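You operate a simulated robot arm through the tools that you are given. There is no shell and no other tool.

You run a simulated robot arm. Do the job below in one go: nothing can be reset, and whatever is moved stays where it is left.

TASK
Change the flow pump's disc for the size on the job card.
Fine: switch the pump off before you unlock; lock the new disc in, then switch on again; the old disc goes into the empty holder; LOCK all the way; leave the FLOW knob and the third disc alone.

The check looks at the end state, three seconds after you hand in, the way a careful person would. Anything else that was tipped, shoved, dropped, spilled or broken makes it a failure.

THE ROBOT
A 7-joint arm with a two-finger parallel gripper, fixed in place. Base frame: the origin is at the foot of the arm, x ahead of it, y to its left, z up. Lengths are in mm, angles in degrees, forces in N, time in s.
Its first joint turns from -149.0 to 149.0 degrees. Payload 3.43 kg.
The TCP is the grasp point between the finger pads, 30 mm short of the fingertips. In the tool frame z runs along the fingers and y along their closing line. The gripper opens to 94 mm. The fingers are 28 mm wide and 10 mm thick; the gripper's body (50 by 96 mm) begins 55 mm behind the TCP.
Orientation is that of the tool frame in the base frame, as [roll, pitch, yaw] about the fixed x, y, z axes, in that order (R = Rz(yaw) Ry(pitch) Rx(roll)). With the fingers straight down and closing along the base's y, the tool's x points along the base's -x, its y along +y and its z along -z.

THE INTERFACE
- The arm moves only by the tool play_rows. Its argument "commands" is text: rows parted by semicolons, each of 7 numbers parted by spaces: the shift along the tool's x, y, z in mm, then the turn, a rotation vector about the tool's x, y, z in degrees, then the finger opening in mm, from 0 to 94. In form: dx dy dz wx wy wz jaw; .... A call has 1 to 20 rows; each row shifts and turns the commanded pose from where the row before left it, along the tool's axes as they then stand. Rows are played at 5 a second. More than 50 mm and 8.6 degrees between two rows, or a gripper value outside its range, and nothing of the call is played. Where a pose cannot be reached the arm comes as near as it can. A force on the tool above 40 N (or 10 N above the force at the start of the call, whichever is more), or a blocked arm, ends the call early, and 0.2 s more pass. The fingers move at their own pace (about 45 mm/s each) and stop on an object; they squeeze with about 30 N. The grip force told is the motor's: it shows also when the fingers shut on nothing. Time passes only in rows, and 0.2 s behind the last, so rows that do not move let the fingers close. It gives the time, the measured TCP pose, the force on the tool (base axes), the opening and the grip force at its end, in the units of the frame above (readings bear some noise), with the torque about the TCP (base axes, N m) and any sound that the robot's microphone picked up.
- Cameras (640 x 400 px; columns grow to the right, rows downward): "scene" is fixed at [398.4, 648.8, 1630]; the picture's right is [0.52, -0.85, 0.00], its down [-0.79, -0.49, -0.38] and it looks along [0.32, 0.20, -0.93] (base axes); focal length 340 px, centre (320, 200). "wrist" rides on the gripper at [76, 14, -103] in the tool frame; the picture's right is [-0.18, 0.98, 0.00], its down [-0.75, -0.14, -0.64] and it looks along [-0.63, -0.12, 0.77] (tool axes); focal length 243 px, centre (320, 200). There is no depth. A picture from a camera that has moved, and an enlarged one, comes with that camera's place and axes in the base frame and with its lens.
- snapshot(camera): a new picture of that camera. No time passes.
- close_up(camera, box): a new picture of the part [left, top, right, bottom] of that camera's present view, enlarged. No time passes.
- job_done(): hands the job in; it is judged then, once.

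Nothing tells you positions but the pictures and the camera data. Unless the task says otherwise, let go and move clear before handing in.

The tools are called after ">>>" as a command line: name --argument value ..., lists and objects as JSON in quotes. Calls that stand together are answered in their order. play_rows: Moves the arm, as the interface text tells. Its arguments: {"type":"object","properties":{"commands":{"type":"string"}},"required":["commands"]} The other tools are called the same way: snapshot (camera) takes a picture; close_up (camera, box) takes an enlarged picture of a part of a camera's view; job_done () hands the job in.

At the start:

```text
clock: 0.0
position: [693.5, 704.5, 1195.4]
tool_rot: [-180.0, -0.1, -179.9]
force: [0.5, 0.8, 0.0]
moment: [-0.02, 0.01, -0.01]
grip_width: 94.5
grasp_force: 0.1
```

scene: 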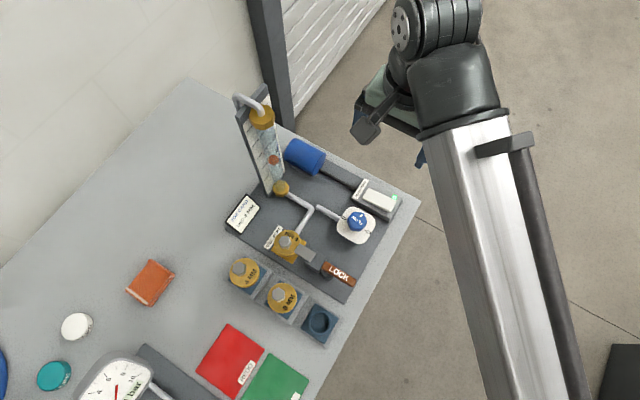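
wrist: 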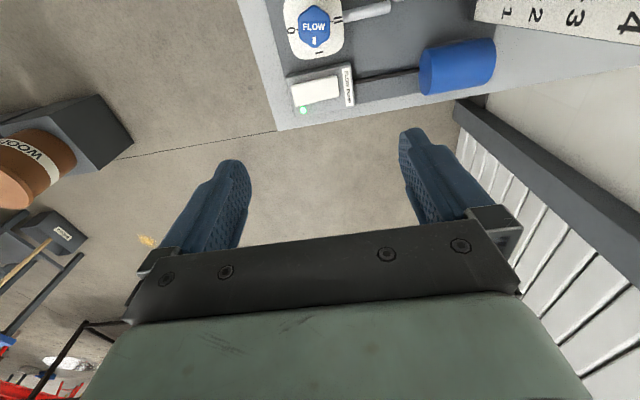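

The scene camera shows the flow pump station with a job card, a disc in place, a LOCK lever, a switch and a rack with two discs and one empty holder. I'll look closer before moving.

>>> close_up --camera "scene" --box '[210, 160, 370, 260]'

>>> close_up --camera "scene" --box '[220, 220, 380, 320]'

>>> close_up --camera "scene" --box '[320, 150, 420, 250]'

>>> close_up --camera "scene" --box '[220, 190, 270, 240]'

```text
4.00 times, centred on (290, 210) of scene
camera zoom: at [398.4, 648.8, 1630.0], right [0.52, -0.85, 0.0], down [-0.79, -0.49, -0.38], along [0.32, 0.2, -0.93], focal length 1360 px, centre (440, 160)
```

zoom: 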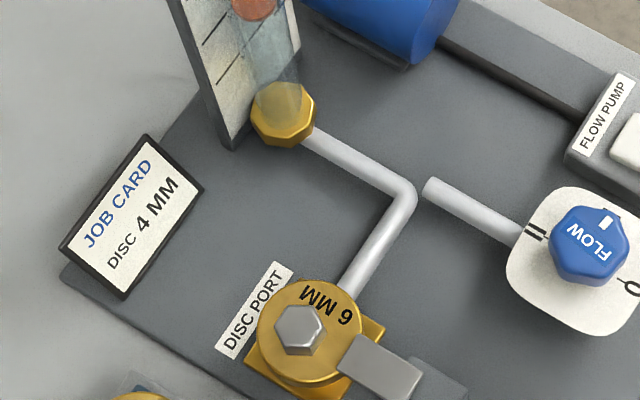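

```text
4.00 times, centred on (300, 270) of scene
camera zoom: at [398.4, 648.8, 1630.0], right [0.52, -0.85, 0.0], down [-0.79, -0.49, -0.38], along [0.32, 0.2, -0.93], focal length 1360 px, centre (400, -80)
```

zoom: 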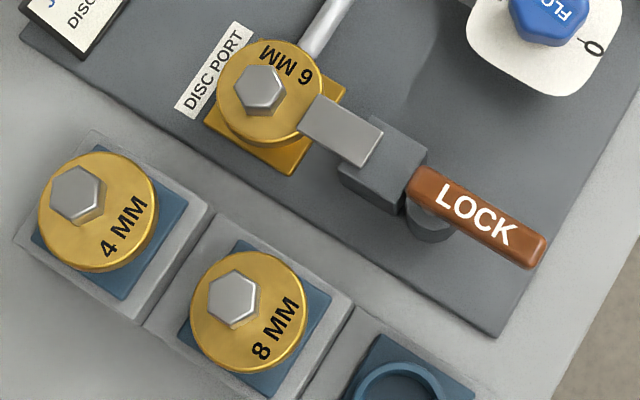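

```text
4.00 times, centred on (370, 200) of scene
camera zoom: at [398.4, 648.8, 1630.0], right [0.52, -0.85, 0.0], down [-0.79, -0.49, -0.38], along [0.32, 0.2, -0.93], focal length 1360 px, centre (120, 200)
```

zoom: 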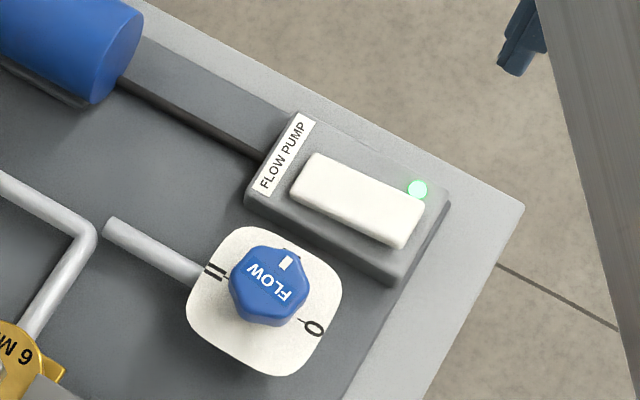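

```text
8.00 times, centred on (245, 215) of scene
camera zoom: at [398.4, 648.8, 1630.0], right [0.52, -0.85, 0.0], down [-0.79, -0.49, -0.38], along [0.32, 0.2, -0.93], focal length 2720 px, centre (920, 80)
```

zoom: 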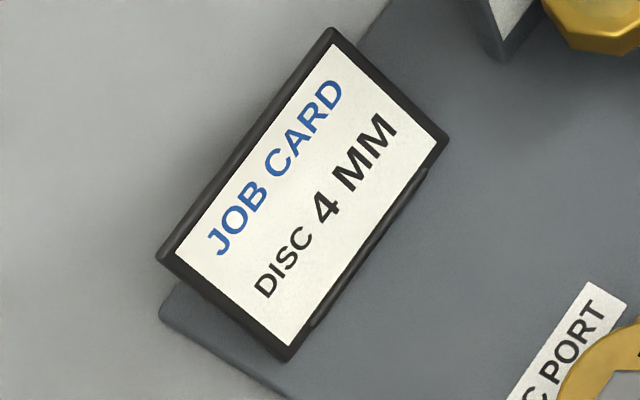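

The card asks for 4 MM. The port holds the 6 MM disc, the rack holds 4 MM, 8 MM and an empty place, and the pump's light is green. I'll move the wrist camera back, staying high, to look over the port and rack.

>>> play_rows --commands "45 4 0 0 0 0 94; 45 4 0 0 0 0 94; 45 4 0 0 0 0 94; 45 4 0 0 0 0 94; 45 4 0 0 0 0 94; 45 4 0 0 0 0 94; 45 4 0 0 0 0 94; 45 4 0 0 0 0 94; 0 0 0 0 0 0 94"

>>> snapshot --camera "wrist"

>>> snapshot --camera "scene"

```text
clock: 2.0
position: [335.8, 740.6, 1183.0]
tool_rot: [179.4, 0.2, -180.0]
force: [0.2, -0.2, -0.2]
moment: [0.04, 0.02, 0.02]
grip_width: 94.0
grasp_force: 0.1
out of reach, approached as far as the arm can: row 7, 8
```

```text
taken
camera wrist: at [258.8, 754.6, 1284.8], right [0.18, 0.98, 0.01], down [0.75, -0.15, 0.64], along [0.63, -0.11, -0.77], focal length 243 px, centre (320, 200)
```

wrist: 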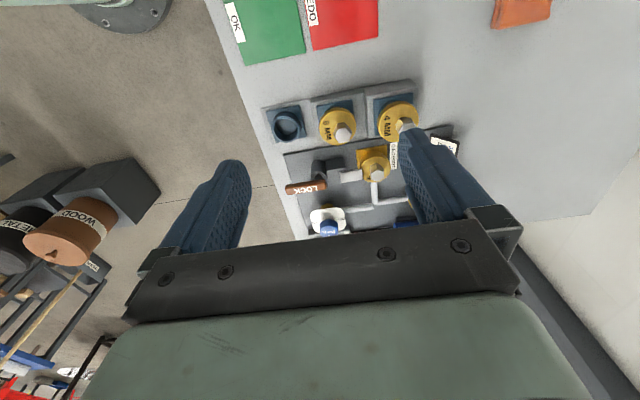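

```text
taken
```

scene: 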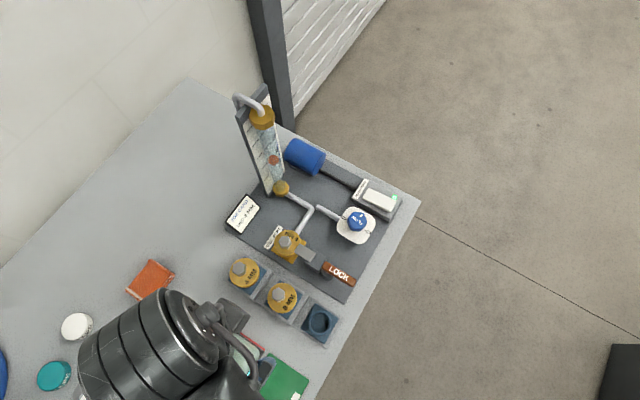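

The port, rack and lever are in view. I'll enlarge the wrist picture to see how the lock mechanism is built.

>>> close_up --camera "wrist" --box '[260, 80, 420, 180]'

>>> close_up --camera "wrist" --box '[260, 140, 420, 240]'

```text
4.00 times, centred on (340, 130) of wrist
camera zoom: at [258.8, 754.6, 1284.8], right [0.18, 0.98, 0.01], down [0.75, -0.15, 0.64], along [0.63, -0.11, -0.77], focal length 970 px, centre (240, 480)
```

zoom: 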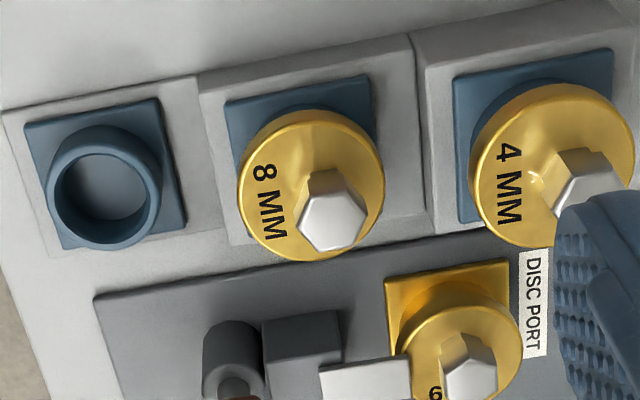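

```text
4.00 times, centred on (340, 190) of wrist
camera zoom: at [258.8, 754.6, 1284.8], right [0.18, 0.98, 0.01], down [0.75, -0.15, 0.64], along [0.63, -0.11, -0.77], focal length 970 px, centre (240, 240)
```

zoom: 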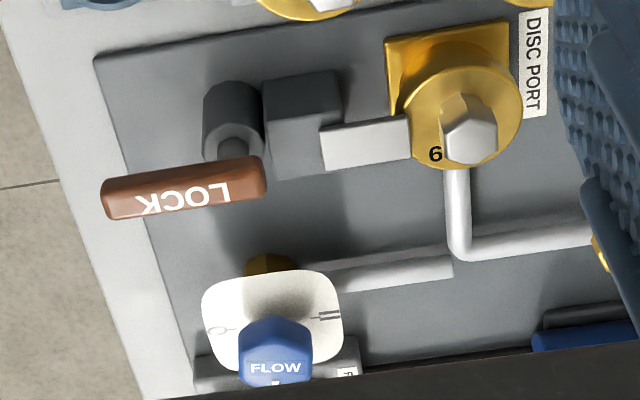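

The lever looks like a handle on an upright post that drives a sliding bolt over the disc's rim. I'll take enlarged scene views to triangulate heights and see the rocker's tilt.

>>> close_up --camera "scene" --box '[350, 165, 410, 225]'

>>> close_up --camera "scene" --box '[290, 240, 360, 310]'

>>> close_up --camera "scene" --box '[260, 215, 330, 285]'

>>> close_up --camera "scene" --box '[220, 260, 350, 345]'

```text
6.67 times, centred on (380, 195) of scene
camera zoom: at [398.4, 648.8, 1630.0], right [0.52, -0.85, 0.0], down [-0.79, -0.49, -0.38], along [0.32, 0.2, -0.93], focal length 2267 px, centre (-80, 233)
```

zoom: 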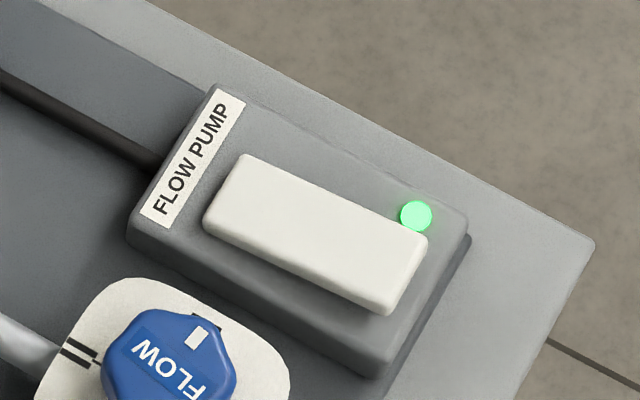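

```text
5.71 times, centred on (325, 275) of scene
camera zoom: at [398.4, 648.8, 1630.0], right [0.52, -0.85, 0.0], down [-0.79, -0.49, -0.38], along [0.32, 0.2, -0.93], focal length 1943 px, centre (291, -229)
```

zoom: 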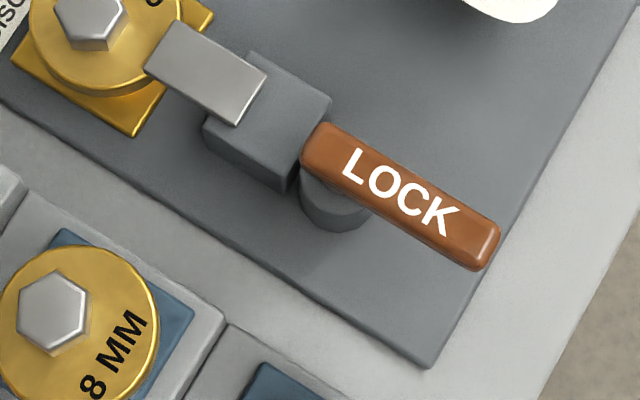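

```text
5.71 times, centred on (295, 250) of scene
camera zoom: at [398.4, 648.8, 1630.0], right [0.52, -0.85, 0.0], down [-0.79, -0.49, -0.38], along [0.32, 0.2, -0.93], focal length 1943 px, centre (463, -86)
```

zoom: 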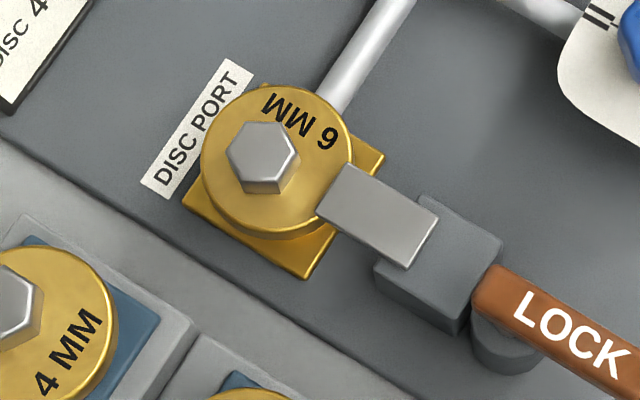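

```text
4.71 times, centred on (285, 302) of scene
camera zoom: at [398.4, 648.8, 1630.0], right [0.52, -0.85, 0.0], down [-0.79, -0.49, -0.38], along [0.32, 0.2, -0.93], focal length 1600 px, centre (485, -282)
```

zoom: 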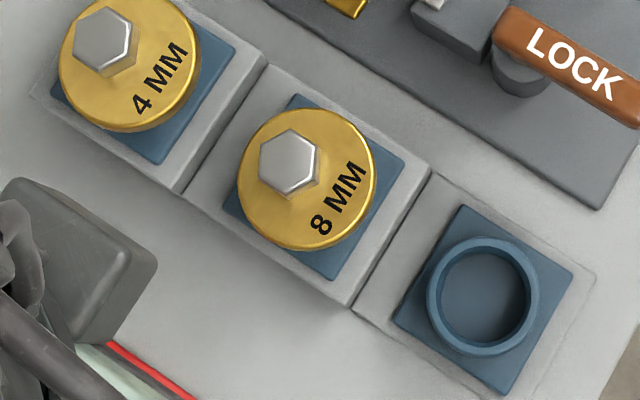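

The rack is stepped: 4 MM highest, 8 MM in the middle, the empty holder lowest. Next I'll bring the wrist camera over the switch to see which end of the rocker is down.

>>> play_rows --commands "-39 -10 13 0 0 0 94; -39 -10 13 0 0 0 94; -39 -10 13 0 0 0 94; -39 -10 13 0 0 0 94; -39 -10 13 0 0 0 94; 0 0 0 0 0 0 94"

>>> snapshot --camera "wrist"

>>> close_up --camera "wrist" --box '[240, 50, 400, 150]'

```text
clock: 3.4
position: [531.1, 690.5, 1117.7]
tool_rot: [-180.0, -0.1, 180.0]
force: [-0.5, -0.5, -0.7]
moment: [-0.02, -0.06, -0.03]
grip_width: 94.0
grasp_force: 0.0
```

```text
taken
camera wrist: at [454.9, 705.6, 1220.5], right [0.18, 0.98, 0.0], down [0.75, -0.14, 0.64], along [0.63, -0.12, -0.77], focal length 243 px, centre (320, 200)
```

wrist: 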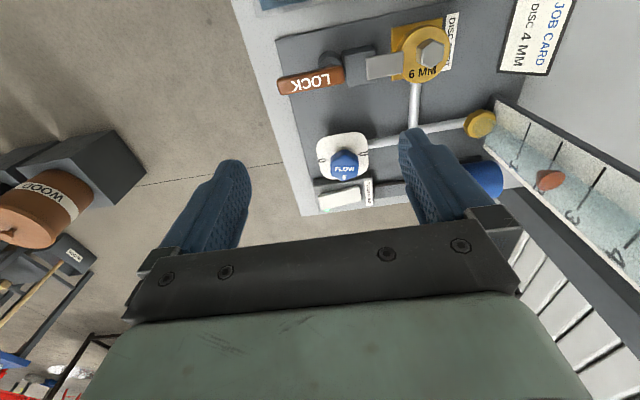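

```text
4.00 times, centred on (320, 100) of wrist
camera zoom: at [454.9, 705.6, 1220.5], right [0.18, 0.98, 0.0], down [0.75, -0.14, 0.64], along [0.63, -0.12, -0.77], focal length 970 px, centre (320, 600)
```

zoom: 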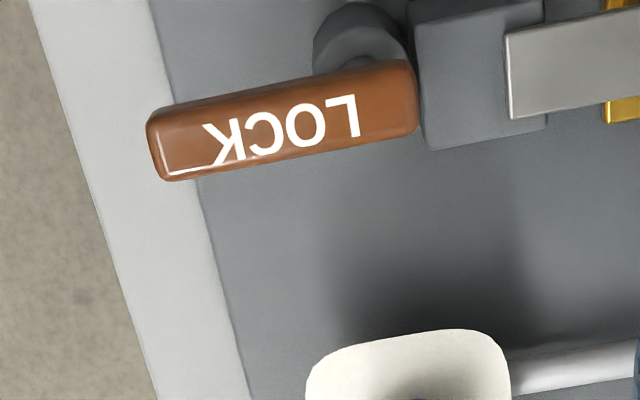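

I can see the lever, knob and switch. I'll enlarge the switch and the disc port in this view.

>>> close_up --camera "wrist" --box '[300, 120, 400, 220]'

>>> close_up --camera "wrist" --box '[340, 10, 480, 110]'

>>> close_up --camera "wrist" --box '[310, 170, 380, 220]'

```text
4.00 times, centred on (350, 170) of wrist
camera zoom: at [454.9, 705.6, 1220.5], right [0.18, 0.98, 0.0], down [0.75, -0.14, 0.64], along [0.63, -0.12, -0.77], focal length 970 px, centre (200, 320)
```

zoom: 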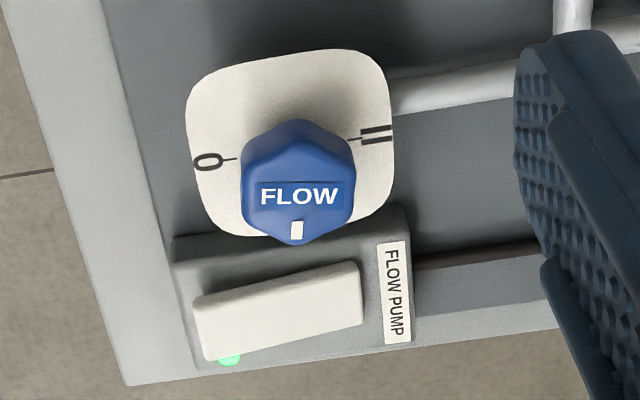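

```text
4.00 times, centred on (410, 60) of wrist
camera zoom: at [454.9, 705.6, 1220.5], right [0.18, 0.98, 0.0], down [0.75, -0.14, 0.64], along [0.63, -0.12, -0.77], focal length 970 px, centre (-40, 760)
```

zoom: 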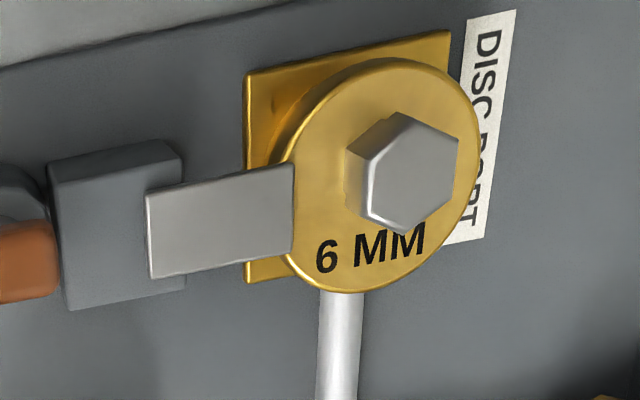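

```text
8.00 times, centred on (345, 195) of wrist
camera zoom: at [454.9, 705.6, 1220.5], right [0.18, 0.98, 0.0], down [0.75, -0.14, 0.64], along [0.63, -0.12, -0.77], focal length 1941 px, centre (120, 240)
```

zoom: 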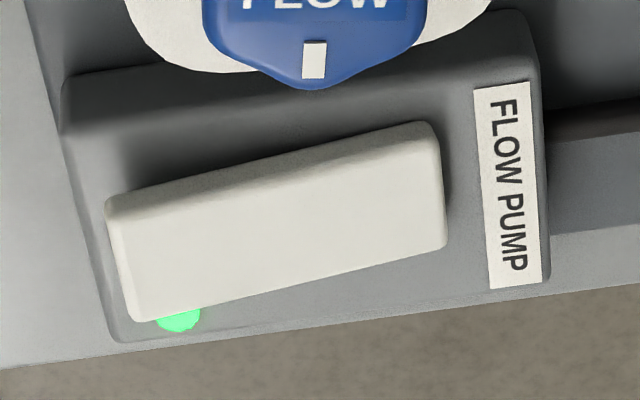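

The LED end of the rocker (−y end) is raised, so that is the end to press for off. I'll now get a close view of the lever and bolt from nearer in.

>>> play_rows --commands "36 0 29 0 0 0 94; 36 0 29 0 0 0 94; 36 0 29 0 0 0 94; 0 0 0 0 0 0 94"

>>> snapshot --camera "wrist"

>>> close_up --camera "wrist" --box '[220, 100, 420, 225]'

>>> close_up --camera "wrist" --box '[220, 0, 420, 125]'

```text
clock: 4.4
position: [420.9, 690.2, 1031.1]
tool_rot: [179.9, 0.0, -180.0]
force: [0.6, 0.0, 0.8]
moment: [0.03, -0.04, 0.02]
grip_width: 94.1
grasp_force: 0.1
```

```text
taken
camera wrist: at [345.1, 705.7, 1133.0], right [0.18, 0.98, 0.0], down [0.75, -0.14, 0.64], along [0.63, -0.12, -0.77], focal length 243 px, centre (320, 200)
```

wrist: 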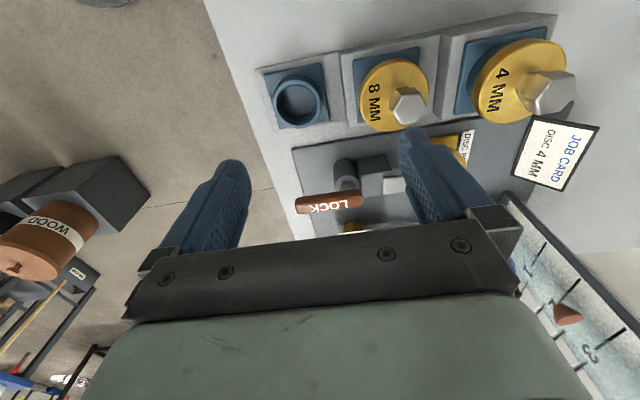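

```text
3.20 times, centred on (320, 162) of wrist
camera zoom: at [345.1, 705.7, 1133.0], right [0.18, 0.98, 0.0], down [0.75, -0.14, 0.64], along [0.63, -0.12, -0.77], focal length 776 px, centre (320, 320)
```

zoom: 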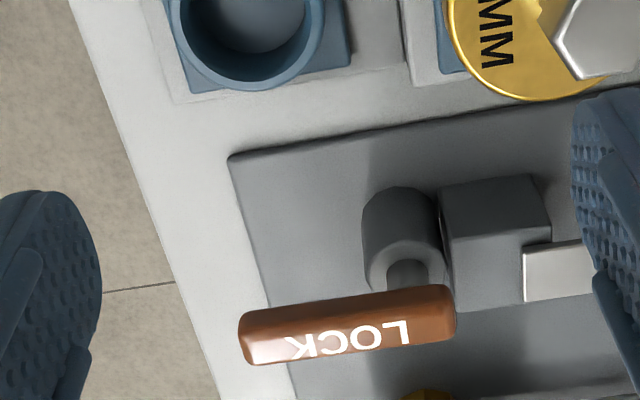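

```text
3.20 times, centred on (320, 62) of wrist
camera zoom: at [345.1, 705.7, 1133.0], right [0.18, 0.98, 0.0], down [0.75, -0.14, 0.64], along [0.63, -0.12, -0.77], focal length 776 px, centre (320, 640)
```

zoom: 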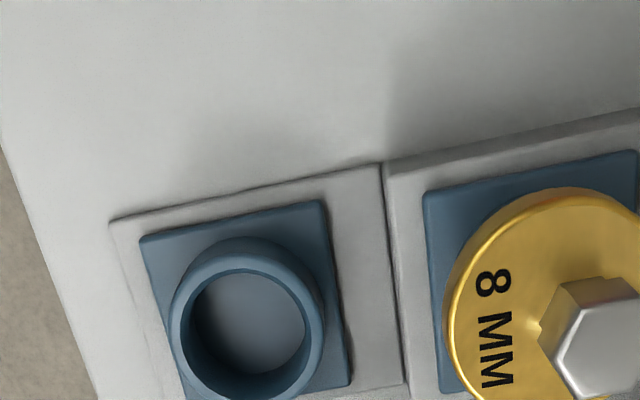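

The lever pivots on a vertical post, with the handle around x≈522, y 646–716, z≈922. First comes the switch: I'll rise, move over toward it with the fingers closed and tilt 25° outward to gain reach.

>>> play_rows --commands "0 0 -30 0 0 0 94; -47 -4.7 0 0 0 0 60; -47 -4.7 0 0 0 0 30; -47 -4.7 0 0 0 0 0; -47 -4.7 0 0 0 0 0; -47 -4.7 0 0 0 0 0; -47 -4.7 0 0 0 0 0; 0 0 0 0 -8.4 0 0; 0 0 0 0 -8.4 0 0; 0 0 0 0 -8.2 0 0; 0 0 0 0 0 0 0"

>>> snapshot --camera "wrist"

>>> snapshot --camera "scene"

```text
clock: 6.8
position: [703.6, 663.2, 1060.4]
tool_rot: [180.0, 25.1, -180.0]
force: [-0.1, -0.6, 0.3]
moment: [0.02, -0.01, -0.03]
grip_width: 0.2
grasp_force: 30.2
```

```text
taken
camera wrist: at [592.3, 677.5, 1121.0], right [0.17, 0.98, 0.08], down [0.41, -0.14, 0.9], along [0.9, -0.12, -0.43], focal length 243 px, centre (320, 200)
```

wrist: 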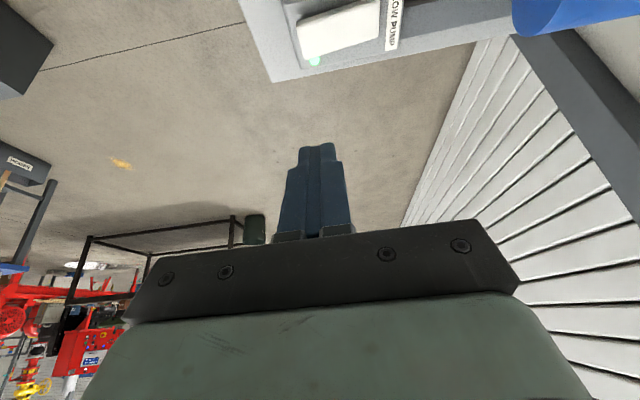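

```text
taken
```

scene: 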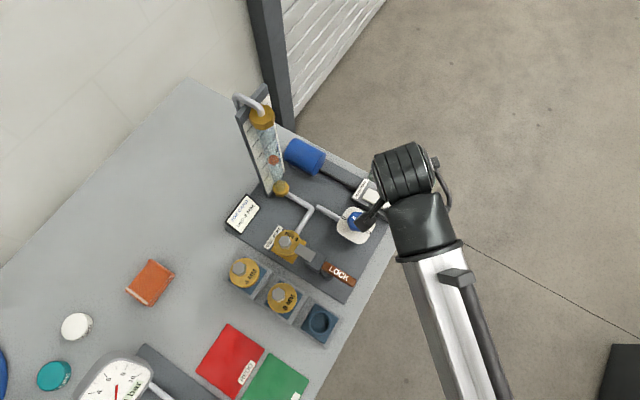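

Tilt reached, fingers closed. I'll lower to just above the LED end of the rocker and check alignment before pressing.

>>> play_rows --commands "7.75 0 28.1 0 0 0 0; 7.75 0 28.1 0 0 0 0; 7.75 0 28.1 0 0 0 0; 7.75 0 28.1 0 0 0 0; 0 0 0 0 0 0 0"

>>> snapshot --camera "wrist"

>>> close_up --camera "wrist" --box '[240, 60, 400, 160]'

>>> close_up --camera "scene" --box '[330, 150, 430, 250]'

```text
clock: 8.0
position: [724.1, 662.3, 946.8]
tool_rot: [-180.0, 24.9, -179.9]
force: [-0.7, -0.7, 1.2]
moment: [0.01, 0.02, 0.0]
grip_width: 0.1
grasp_force: 30.3
```

```text
taken
camera wrist: at [611.4, 676.8, 1006.3], right [0.17, 0.98, 0.08], down [0.41, -0.14, 0.9], along [0.9, -0.12, -0.43], focal length 243 px, centre (320, 200)
```

wrist: 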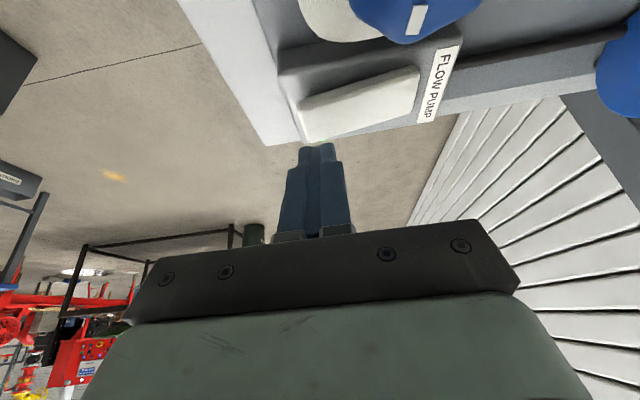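

```text
4.00 times, centred on (320, 110) of wrist
camera zoom: at [611.4, 676.8, 1006.3], right [0.17, 0.98, 0.08], down [0.41, -0.14, 0.9], along [0.9, -0.12, -0.43], focal length 970 px, centre (320, 560)
```

zoom: 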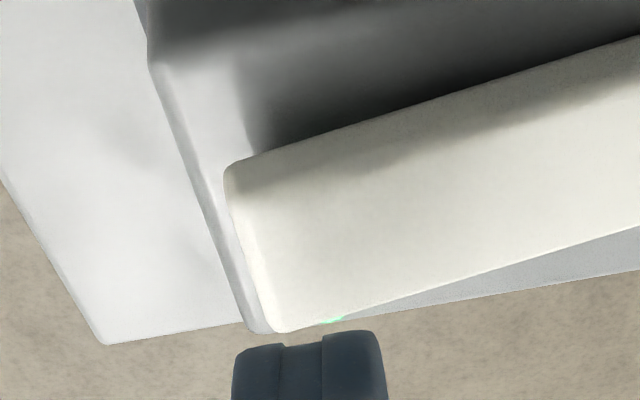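

```text
4.00 times, centred on (380, 200) of scene
camera zoom: at [398.4, 648.8, 1630.0], right [0.52, -0.85, 0.0], down [-0.79, -0.49, -0.38], along [0.32, 0.2, -0.93], focal length 1360 px, centre (80, 200)
```

zoom: 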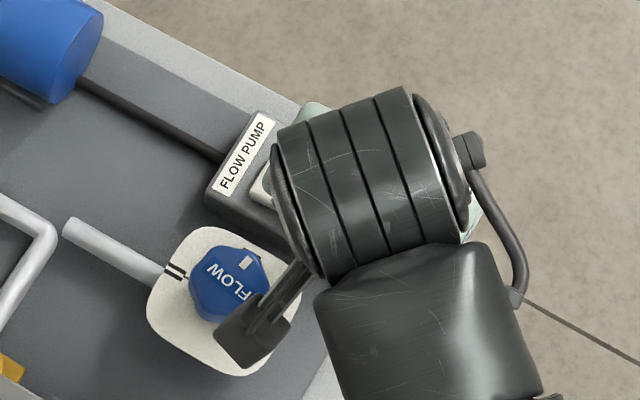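

The fingertip is about 14 mm above the LED end and centred on it in x. I'll press down in small steps, watching force and sound.

>>> play_rows --commands "1.7 0 3.63 0 0 0 0; 1.7 0 3.63 0 0 0 0; 1.7 0 3.63 0 0 0 0; 0 0 0 0 0 0 0"

>>> close_up --camera "wrist" --box '[240, 60, 400, 160]'

```text
clock: 9.0
position: [726.1, 661.2, 933.1]
tool_rot: [180.0, 25.1, -179.9]
force: [0.3, -0.6, 0.7]
moment: [0.02, -0.03, -0.01]
grip_width: 0.0
grasp_force: 30.1
```

```text
4.00 times, centred on (320, 110) of wrist
camera zoom: at [611.5, 677.0, 994.8], right [0.17, 0.98, 0.08], down [0.41, -0.14, 0.9], along [0.9, -0.12, -0.43], focal length 970 px, centre (320, 560)
```

zoom: 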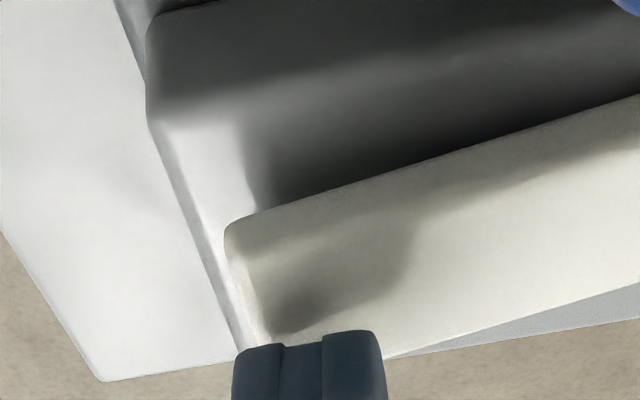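

Not touching yet, but the shadow is closing in. I'll continue down.

>>> play_rows --commands "1.27 0 2.72 0 0 0 0; 1.27 0 2.72 0 0 0 0; 1.27 0 2.72 0 0 0 0; 0 0 0 0 0 0 0"

>>> close_up --camera "wrist" --box '[240, 60, 400, 160]'

```text
clock: 10.0
position: [725.0, 663.2, 925.0]
tool_rot: [-180.0, 25.0, -179.9]
force: [-0.2, 0.0, -0.1]
moment: [0.01, -0.02, 0.0]
grip_width: 0.0
grasp_force: 29.9
```

```text
4.00 times, centred on (320, 110) of wrist
camera zoom: at [611.5, 677.0, 985.4], right [0.17, 0.98, 0.08], down [0.41, -0.14, 0.9], along [0.9, -0.12, -0.43], focal length 970 px, centre (320, 560)
```

zoom: 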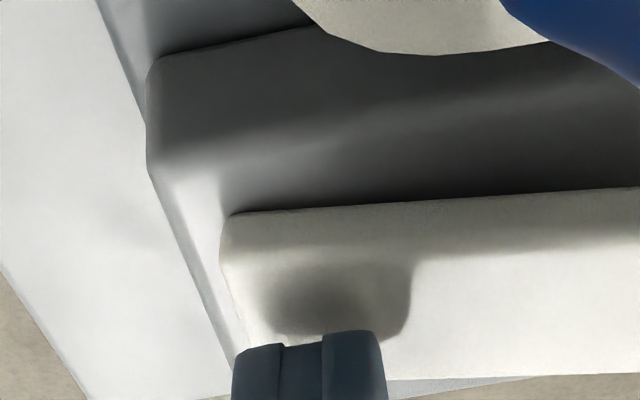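

The rocker has tipped over: the LED end is now down. I'll back straight up and check that the light is out.

>>> play_rows --commands "-12 0 -25.7 0 0 0 0; -12 0 -25.7 0 0 0 0; -12 0 -25.7 0 0 0 0; 20 0 0 0 8.4 0 0; 20 0 0 0 8.4 0 0; 20 0 0 0 8.2 0 0; 0 0 0 0 0 0 0"

>>> snapshot --camera "wrist"

>>> close_up --camera "scene" --box '[330, 150, 430, 250]'

```text
clock: 11.6
position: [666.5, 662.4, 993.4]
tool_rot: [-179.9, -0.1, 180.0]
force: [0.3, 0.3, -1.0]
moment: [-0.01, 0.01, 0.01]
grip_width: 0.1
grasp_force: 30.5
```

```text
taken
camera wrist: at [590.5, 676.9, 1095.3], right [0.18, 0.98, 0.0], down [0.75, -0.14, 0.64], along [0.63, -0.12, -0.77], focal length 243 px, centre (320, 200)
```

wrist: 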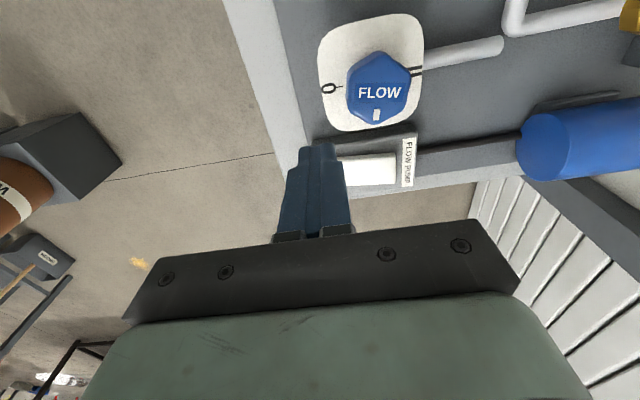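

```text
4.00 times, centred on (380, 200) of scene
camera zoom: at [398.4, 648.8, 1630.0], right [0.52, -0.85, 0.0], down [-0.79, -0.49, -0.38], along [0.32, 0.2, -0.93], focal length 1360 px, centre (80, 200)
```

zoom: 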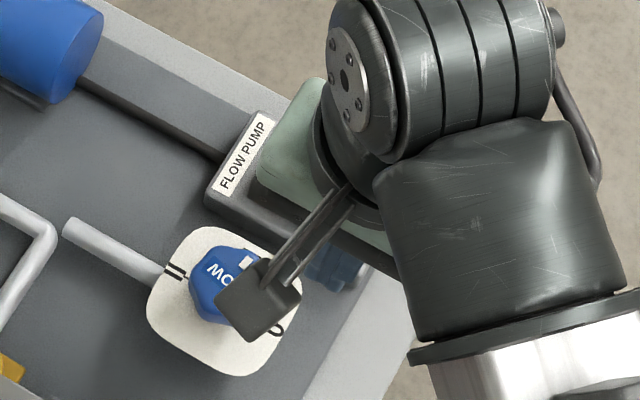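

The rocker end is hidden by the fingers. I'll rise and move back toward the lever, then confirm the light is out.

>>> play_rows --commands "20 5 -30 0 0 0 0; 40 5 -20 0 0 0 0; 40 5 0 0 0 0 0; 40 5 0 0 0 0 0; 0 0 0 0 0 0 0"

>>> snapshot --camera "wrist"

>>> close_up --camera "wrist" --box '[280, 120, 400, 220]'

>>> close_up --camera "scene" --box '[350, 165, 410, 225]'

```text
clock: 12.8
position: [526.5, 682.0, 1041.8]
tool_rot: [179.9, 0.0, -180.0]
force: [1.2, 0.3, 0.2]
moment: [0.03, -0.01, -0.01]
grip_width: 0.0
grasp_force: 29.7
```

```text
taken
camera wrist: at [451.0, 697.5, 1144.8], right [0.18, 0.98, 0.0], down [0.75, -0.14, 0.64], along [0.63, -0.12, -0.77], focal length 243 px, centre (320, 200)
```

wrist: 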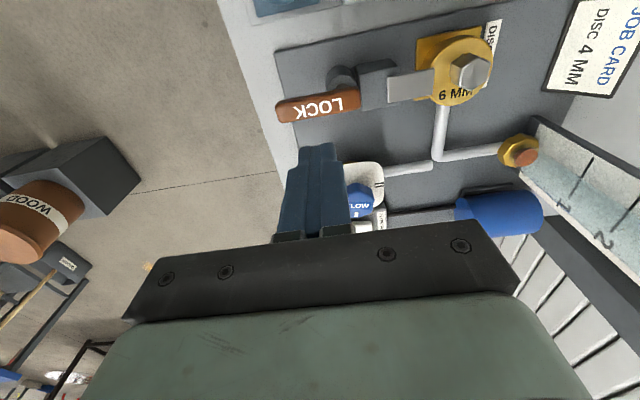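

```text
4.00 times, centred on (340, 170) of wrist
camera zoom: at [451.0, 697.5, 1144.8], right [0.18, 0.98, 0.0], down [0.75, -0.14, 0.64], along [0.63, -0.12, -0.77], focal length 970 px, centre (240, 320)
```

zoom: 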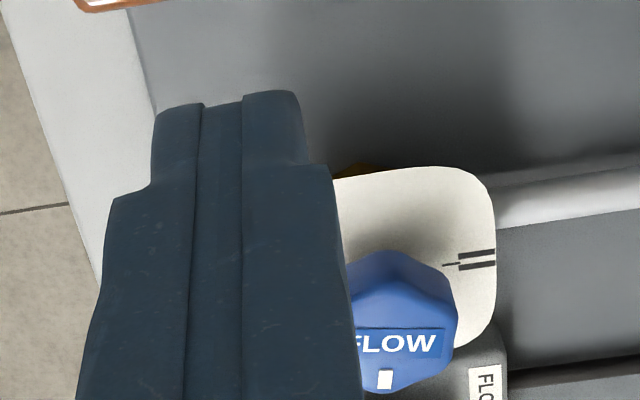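

```text
6.67 times, centred on (380, 195) of scene
camera zoom: at [398.4, 648.8, 1630.0], right [0.52, -0.85, 0.0], down [-0.79, -0.49, -0.38], along [0.32, 0.2, -0.93], focal length 2267 px, centre (-80, 233)
```

zoom: 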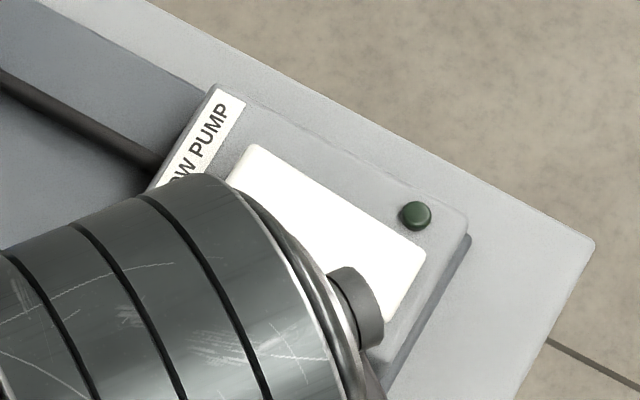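

The light is dark, so the pump is off. Now the lever: I'll put the closed fingers beside its outer end on the −x side and look before any contact.

>>> play_rows --commands "34 -24 0 0 0 0 0; 0 0 30 0 0 0 0; 0 0 30 0 0 0 0; 0 0 0 0 0 0 0"

>>> snapshot --camera "wrist"

>>> close_up --camera "scene" --box '[290, 230, 370, 310]'

```text
clock: 13.8
position: [493.7, 658.4, 983.2]
tool_rot: [180.0, -0.1, 180.0]
force: [0.4, 0.2, 0.9]
moment: [0.01, -0.03, -0.01]
grip_width: 0.0
grasp_force: 30.0
```

```text
taken
camera wrist: at [417.3, 672.9, 1084.9], right [0.18, 0.98, 0.0], down [0.75, -0.14, 0.64], along [0.63, -0.12, -0.77], focal length 243 px, centre (320, 200)
```

wrist: 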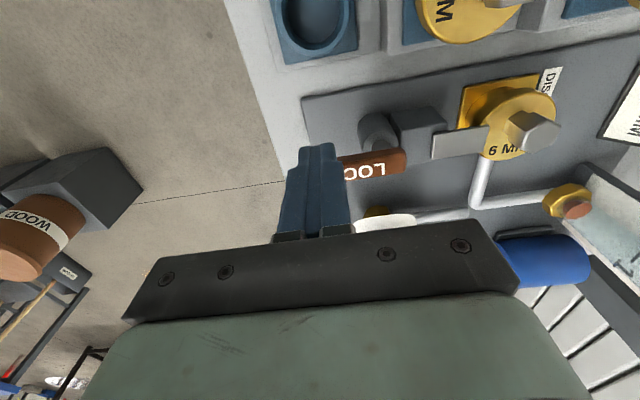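

```text
5.00 times, centred on (330, 270) of scene
camera zoom: at [398.4, 648.8, 1630.0], right [0.52, -0.85, 0.0], down [-0.79, -0.49, -0.38], along [0.32, 0.2, -0.93], focal length 1700 px, centre (270, -150)
```

zoom: 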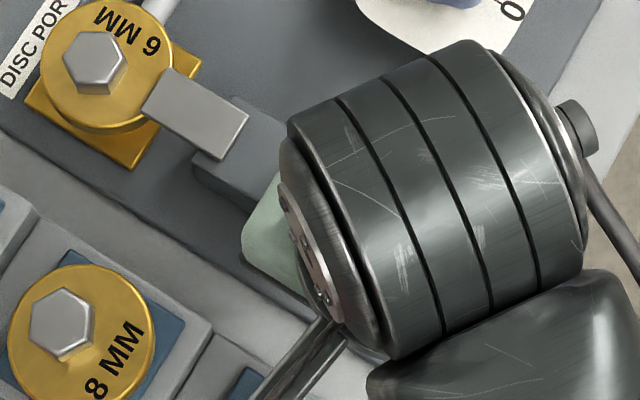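

Clear of everything so far. I'll lower until the fingertips are level with the handle and check the gap.

>>> play_rows --commands "0 0 20 0 0 0 0; 0 0 15 0 0 0 0; 0 0 15 0 0 0 0; 0 0 0 0 0 0 0"

>>> close_up --camera "wrist" --box '[240, 80, 440, 205]'

```text
clock: 14.8
position: [492.4, 657.6, 932.6]
tool_rot: [179.9, 0.0, -180.0]
force: [0.3, -0.6, -0.1]
moment: [0.02, -0.01, -0.01]
grip_width: 0.0
grasp_force: 30.3
```

```text
3.20 times, centred on (340, 142) of wrist
camera zoom: at [416.7, 672.9, 1034.7], right [0.18, 0.98, 0.0], down [0.75, -0.14, 0.64], along [0.63, -0.12, -0.77], focal length 776 px, centre (256, 384)
```

zoom: 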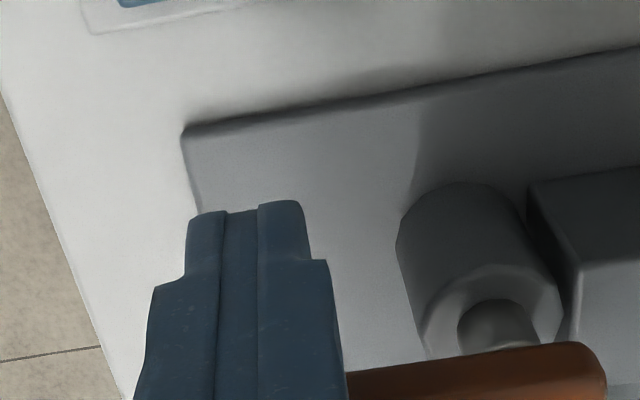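

The fingertips are beside the handle on its −x side. I'll nudge toward +x in 2 mm steps and watch the force to find out which way the lever turns.

>>> play_rows --commands "-3 0 0 0 0 0 0; -2 0 0 0 0 0 0; -2 0 0 0 0 0 0; -2 0 0 0 0 0 0; 0 0 0 0 0 0 0"

>>> close_up --camera "wrist" --box '[240, 80, 440, 205]'

```text
clock: 16.0
position: [501.5, 657.5, 933.3]
tool_rot: [-179.9, 0.0, -180.0]
force: [-0.3, 0.5, 0.2]
moment: [-0.02, 0.03, -0.01]
grip_width: 0.2
grasp_force: 30.1
```

```text
3.20 times, centred on (340, 142) of wrist
camera zoom: at [425.8, 672.9, 1035.4], right [0.18, 0.98, 0.0], down [0.75, -0.14, 0.64], along [0.63, -0.12, -0.77], focal length 776 px, centre (256, 384)
```

zoom: 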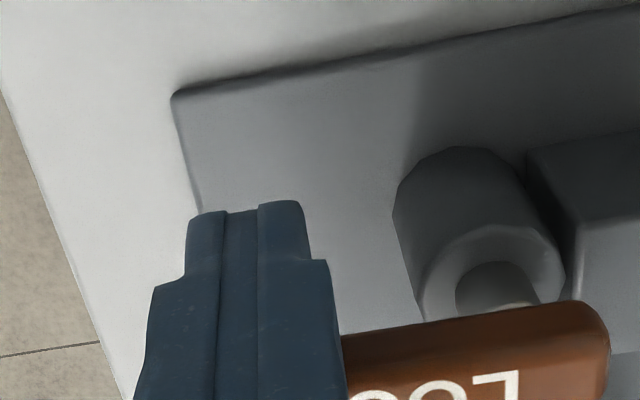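

No contact yet. I'll continue the same way.

>>> play_rows --commands "-2 0 0 0 0 0 0; -2 0 0 0 0 0 0; -2 0 0 0 0 0 0; 0 0 0 0 0 0 0"

>>> close_up --camera "wrist" --box '[240, 80, 440, 205]'

```text
clock: 17.0
position: [508.0, 657.9, 934.4]
tool_rot: [-180.0, 0.0, 179.9]
force: [-2.3, -0.7, 0.0]
moment: [-0.03, -0.01, -0.01]
grip_width: 0.1
grasp_force: 30.0
```

```text
3.20 times, centred on (340, 142) of wrist
camera zoom: at [431.8, 673.1, 1035.6], right [0.18, 0.98, 0.0], down [0.75, -0.14, 0.64], along [0.63, -0.12, -0.77], focal length 776 px, centre (256, 384)
```

zoom: 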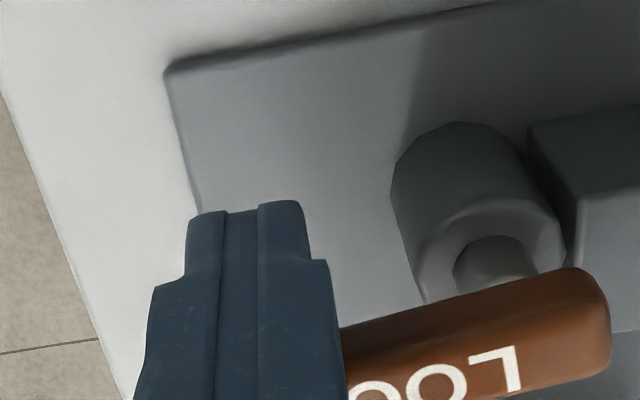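

The handle turned with only about 2 N, so the lever swings toward +x. I'll follow its arc around the post in small steps.

>>> play_rows --commands "-2.6 -1 0 0 0 0 0; -2.6 -1 0 0 0 0 0; -3.5 0.5 0 0 0 0 0; -3.5 0.5 0 0 0 0 0; -3.4 1.3 0 0 0 0 0; -3.4 1.3 0 0 0 0 0; 0 0 0 0 0 0 0"

>>> snapshot --camera "wrist"

>>> close_up --camera "wrist" --box '[240, 80, 440, 205]'

```text
clock: 18.6
position: [527.1, 659.2, 932.2]
tool_rot: [-179.9, 0.1, 180.0]
force: [-0.4, -0.7, 0.7]
moment: [0.03, 0.05, 0.0]
grip_width: 0.0
grasp_force: 29.9
```

```text
taken
camera wrist: at [450.9, 674.7, 1035.2], right [0.18, 0.98, 0.0], down [0.75, -0.14, 0.64], along [0.63, -0.12, -0.77], focal length 243 px, centre (320, 200)
```

wrist: 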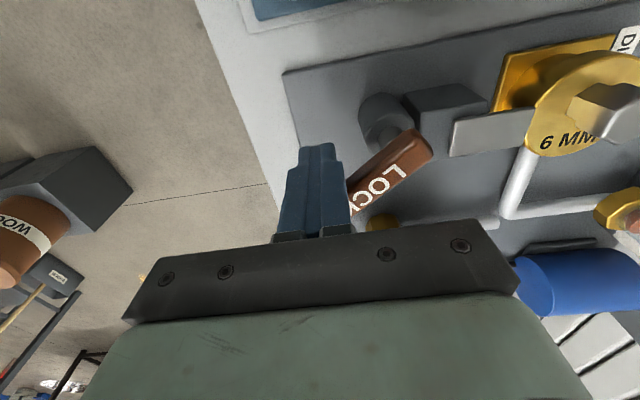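

```text
3.20 times, centred on (340, 142) of wrist
camera zoom: at [450.9, 674.7, 1035.2], right [0.18, 0.98, 0.0], down [0.75, -0.14, 0.64], along [0.63, -0.12, -0.77], focal length 776 px, centre (256, 384)
```

zoom: 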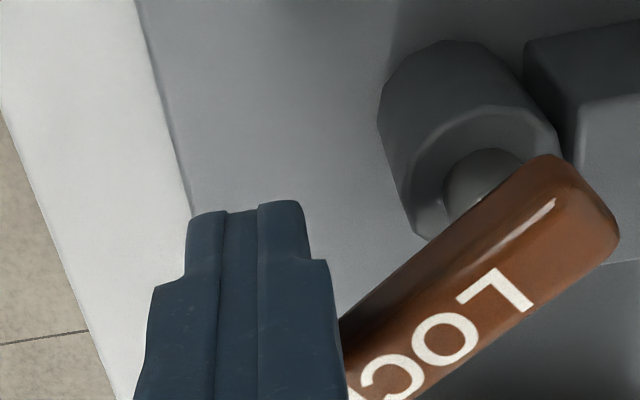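

The lever has turned some 40° and the bolt is sliding back from the rim. I'll keep following the arc.

>>> play_rows --commands "-4 0.5 0 0 0 0 0; -4 0.5 0 0 0 0 0; -3.5 1.5 0 0 0 0 0; -3.2 2.4 0 0 0 0 0; -3.2 2.4 0 0 0 0 0; -2.4 3.2 0 0 0 0 0; -2.4 3.2 0 0 0 0 0; 0 0 0 0 0 0 0"

>>> snapshot --camera "wrist"

>>> close_up --camera "wrist" --box '[280, 60, 480, 185]'

```text
clock: 20.4
position: [548.9, 672.0, 933.8]
tool_rot: [-179.9, 0.0, 180.0]
force: [0.0, 0.5, -0.8]
moment: [-0.02, 0.03, 0.0]
grip_width: 0.1
grasp_force: 30.1
```

```text
taken
camera wrist: at [473.1, 688.5, 1035.1], right [0.18, 0.98, 0.0], down [0.75, -0.14, 0.64], along [0.63, -0.12, -0.77], focal length 243 px, centre (320, 200)
```

wrist: 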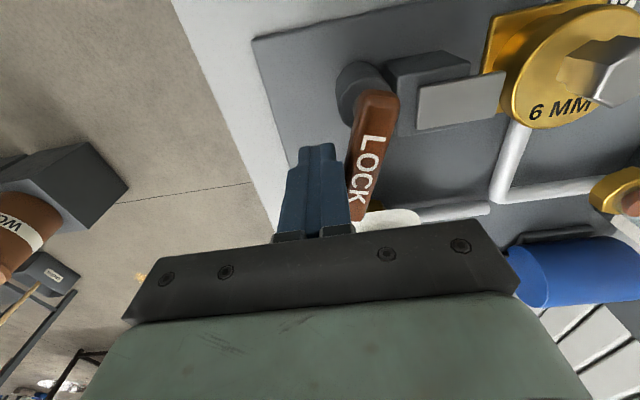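

```text
3.20 times, centred on (380, 122) of wrist
camera zoom: at [473.1, 688.5, 1035.1], right [0.18, 0.98, 0.0], down [0.75, -0.14, 0.64], along [0.63, -0.12, -0.77], focal length 776 px, centre (128, 448)
```

zoom: 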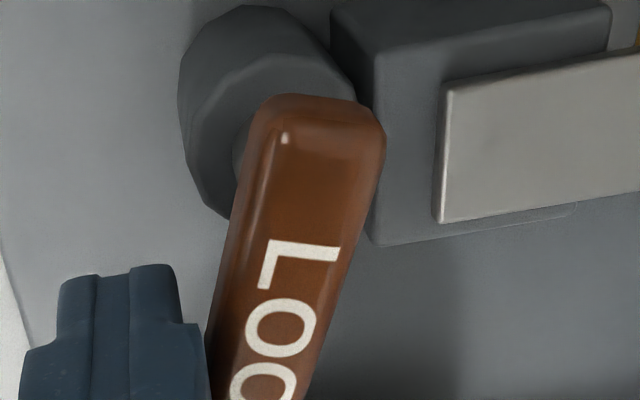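

About 75° now and the bolt is nearly clear. I'll carry on until it meets its stop.

>>> play_rows --commands "-1.5 3.6 0 0 0 0 0; -1.5 3.6 0 0 0 0 0; -1.2 4 0 0 0 0 0; -1 4 0 0 0 0 0; 0 0 0 0 0 0 0"

>>> snapshot --camera "wrist"

>>> close_up --camera "wrist" --box '[280, 40, 480, 165]'

```text
clock: 21.6
position: [554.5, 686.2, 932.0]
tool_rot: [-179.7, 0.0, -180.0]
force: [-3.1, -20.4, -1.5]
moment: [-0.21, 0.03, 0.21]
grip_width: 0.0
grasp_force: 30.0
```

```text
taken
camera wrist: at [478.1, 701.8, 1035.2], right [0.18, 0.98, 0.0], down [0.75, -0.14, 0.64], along [0.63, -0.12, -0.77], focal length 243 px, centre (320, 200)
```

wrist: 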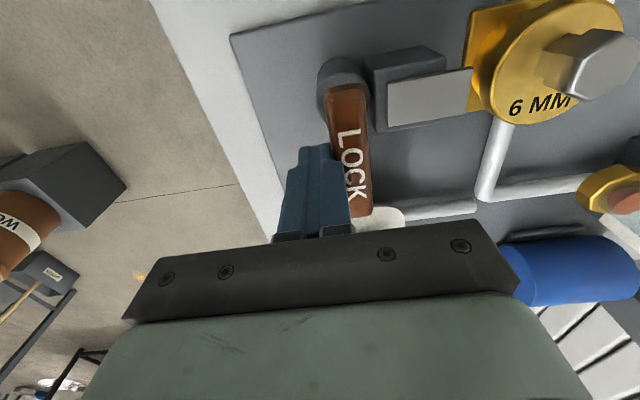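

```text
3.20 times, centred on (380, 102) of wrist
camera zoom: at [478.1, 701.8, 1035.2], right [0.18, 0.98, 0.0], down [0.75, -0.14, 0.64], along [0.63, -0.12, -0.77], focal length 776 px, centre (128, 512)
```

zoom: 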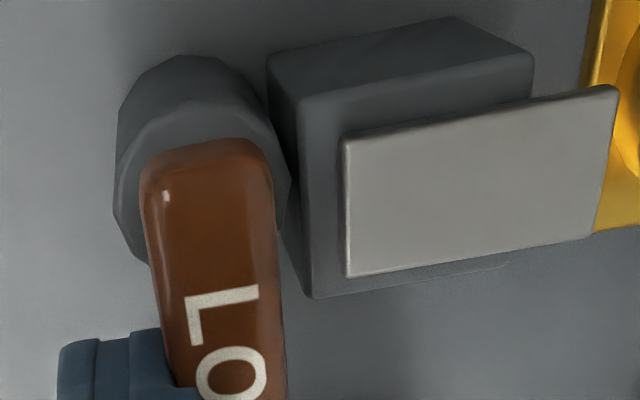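

The lever is at its stop (20 N back on the fingers), pointing +x. I'll back off sideways and rise.

>>> play_rows --commands "0 -5 0 0 0 0 0; 0 -5 0 0 0 0 0; 0 0 -30 0 0 0 0; 0 0 -40 0 0 0 0; 30 10 -40 0 0 0 0; 40 20 0 0 0 0 40; 40 20 0 0 0 0 80; 0 0 0 0 0 0 94"

>>> snapshot --camera "wrist"

>>> close_up --camera "scene" --box '[240, 210, 380, 300]'

```text
refused: row 5 steps farther than a row can; nothing moved
```

```text
taken
camera wrist: at [478.1, 701.8, 1035.2], right [0.18, 0.98, 0.0], down [0.75, -0.14, 0.64], along [0.63, -0.12, -0.77], focal length 243 px, centre (320, 200)
```

wrist: 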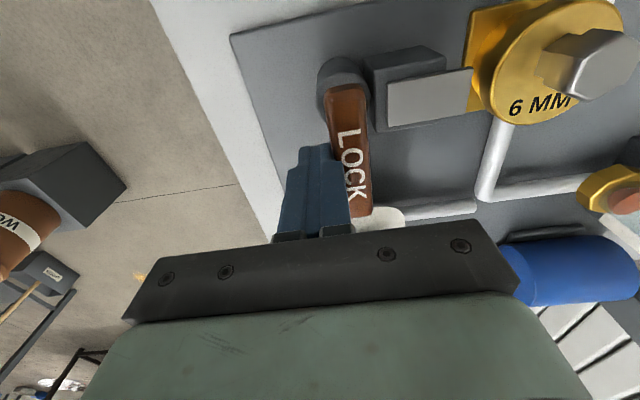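

```text
4.44 times, centred on (310, 255) of scene
camera zoom: at [398.4, 648.8, 1630.0], right [0.52, -0.85, 0.0], down [-0.79, -0.49, -0.38], along [0.32, 0.2, -0.93], focal length 1511 px, centre (364, -44)
```

zoom: 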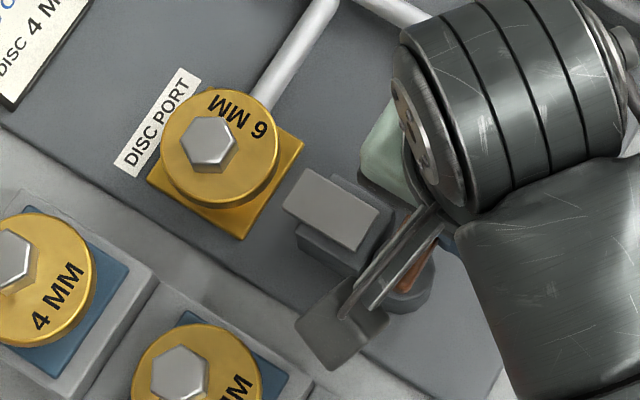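

One row was too long, so nothing moved; the scene view shows the bolt clear of the disc. I'll resend with shorter rows.

>>> play_rows --commands "0 -5 0 0 0 0 0; 0 -5 0 0 0 0 0; 0 0 -30 0 0 0 0; 0 0 -40 0 0 0 0; 20 10 -40 0 0 0 0; 40 20 0 0 0 0 40; 40 20 0 0 0 0 80; 20 20 0 0 0 0 94; 0 0 0 0 0 0 94"

>>> snapshot --camera "wrist"

>>> close_up --camera "scene" --box '[240, 210, 380, 300]'

```text
clock: 23.6
position: [434.1, 748.3, 1043.0]
tool_rot: [180.0, -0.1, -180.0]
force: [0.2, -0.8, 0.0]
moment: [0.03, 0.02, -0.01]
grip_width: 83.8
grasp_force: 0.0
```

```text
taken
camera wrist: at [358.5, 763.8, 1145.5], right [0.18, 0.98, 0.0], down [0.75, -0.14, 0.64], along [0.63, -0.12, -0.77], focal length 243 px, centre (320, 200)
```

wrist: 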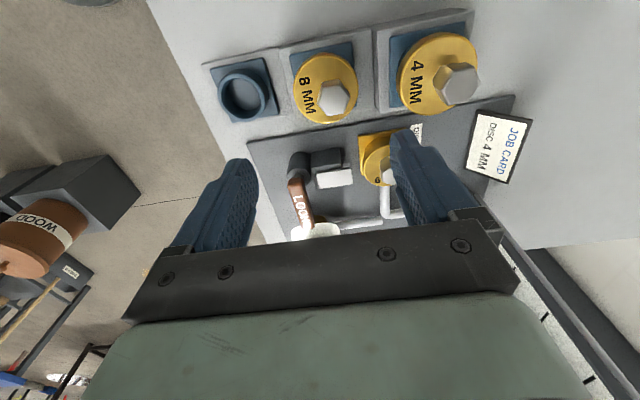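

```text
4.44 times, centred on (310, 255) of scene
camera zoom: at [398.4, 648.8, 1630.0], right [0.52, -0.85, 0.0], down [-0.79, -0.49, -0.38], along [0.32, 0.2, -0.93], focal length 1511 px, centre (364, -44)
```

zoom: 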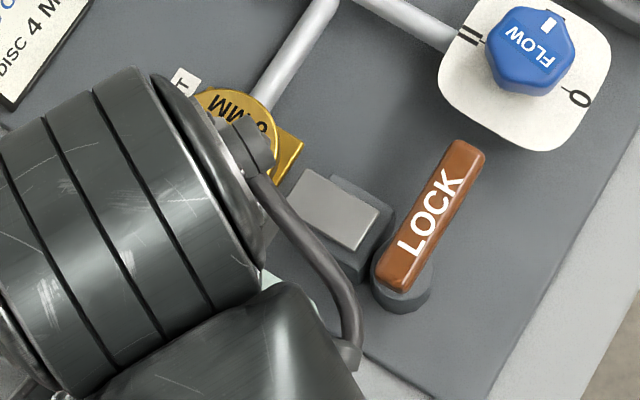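

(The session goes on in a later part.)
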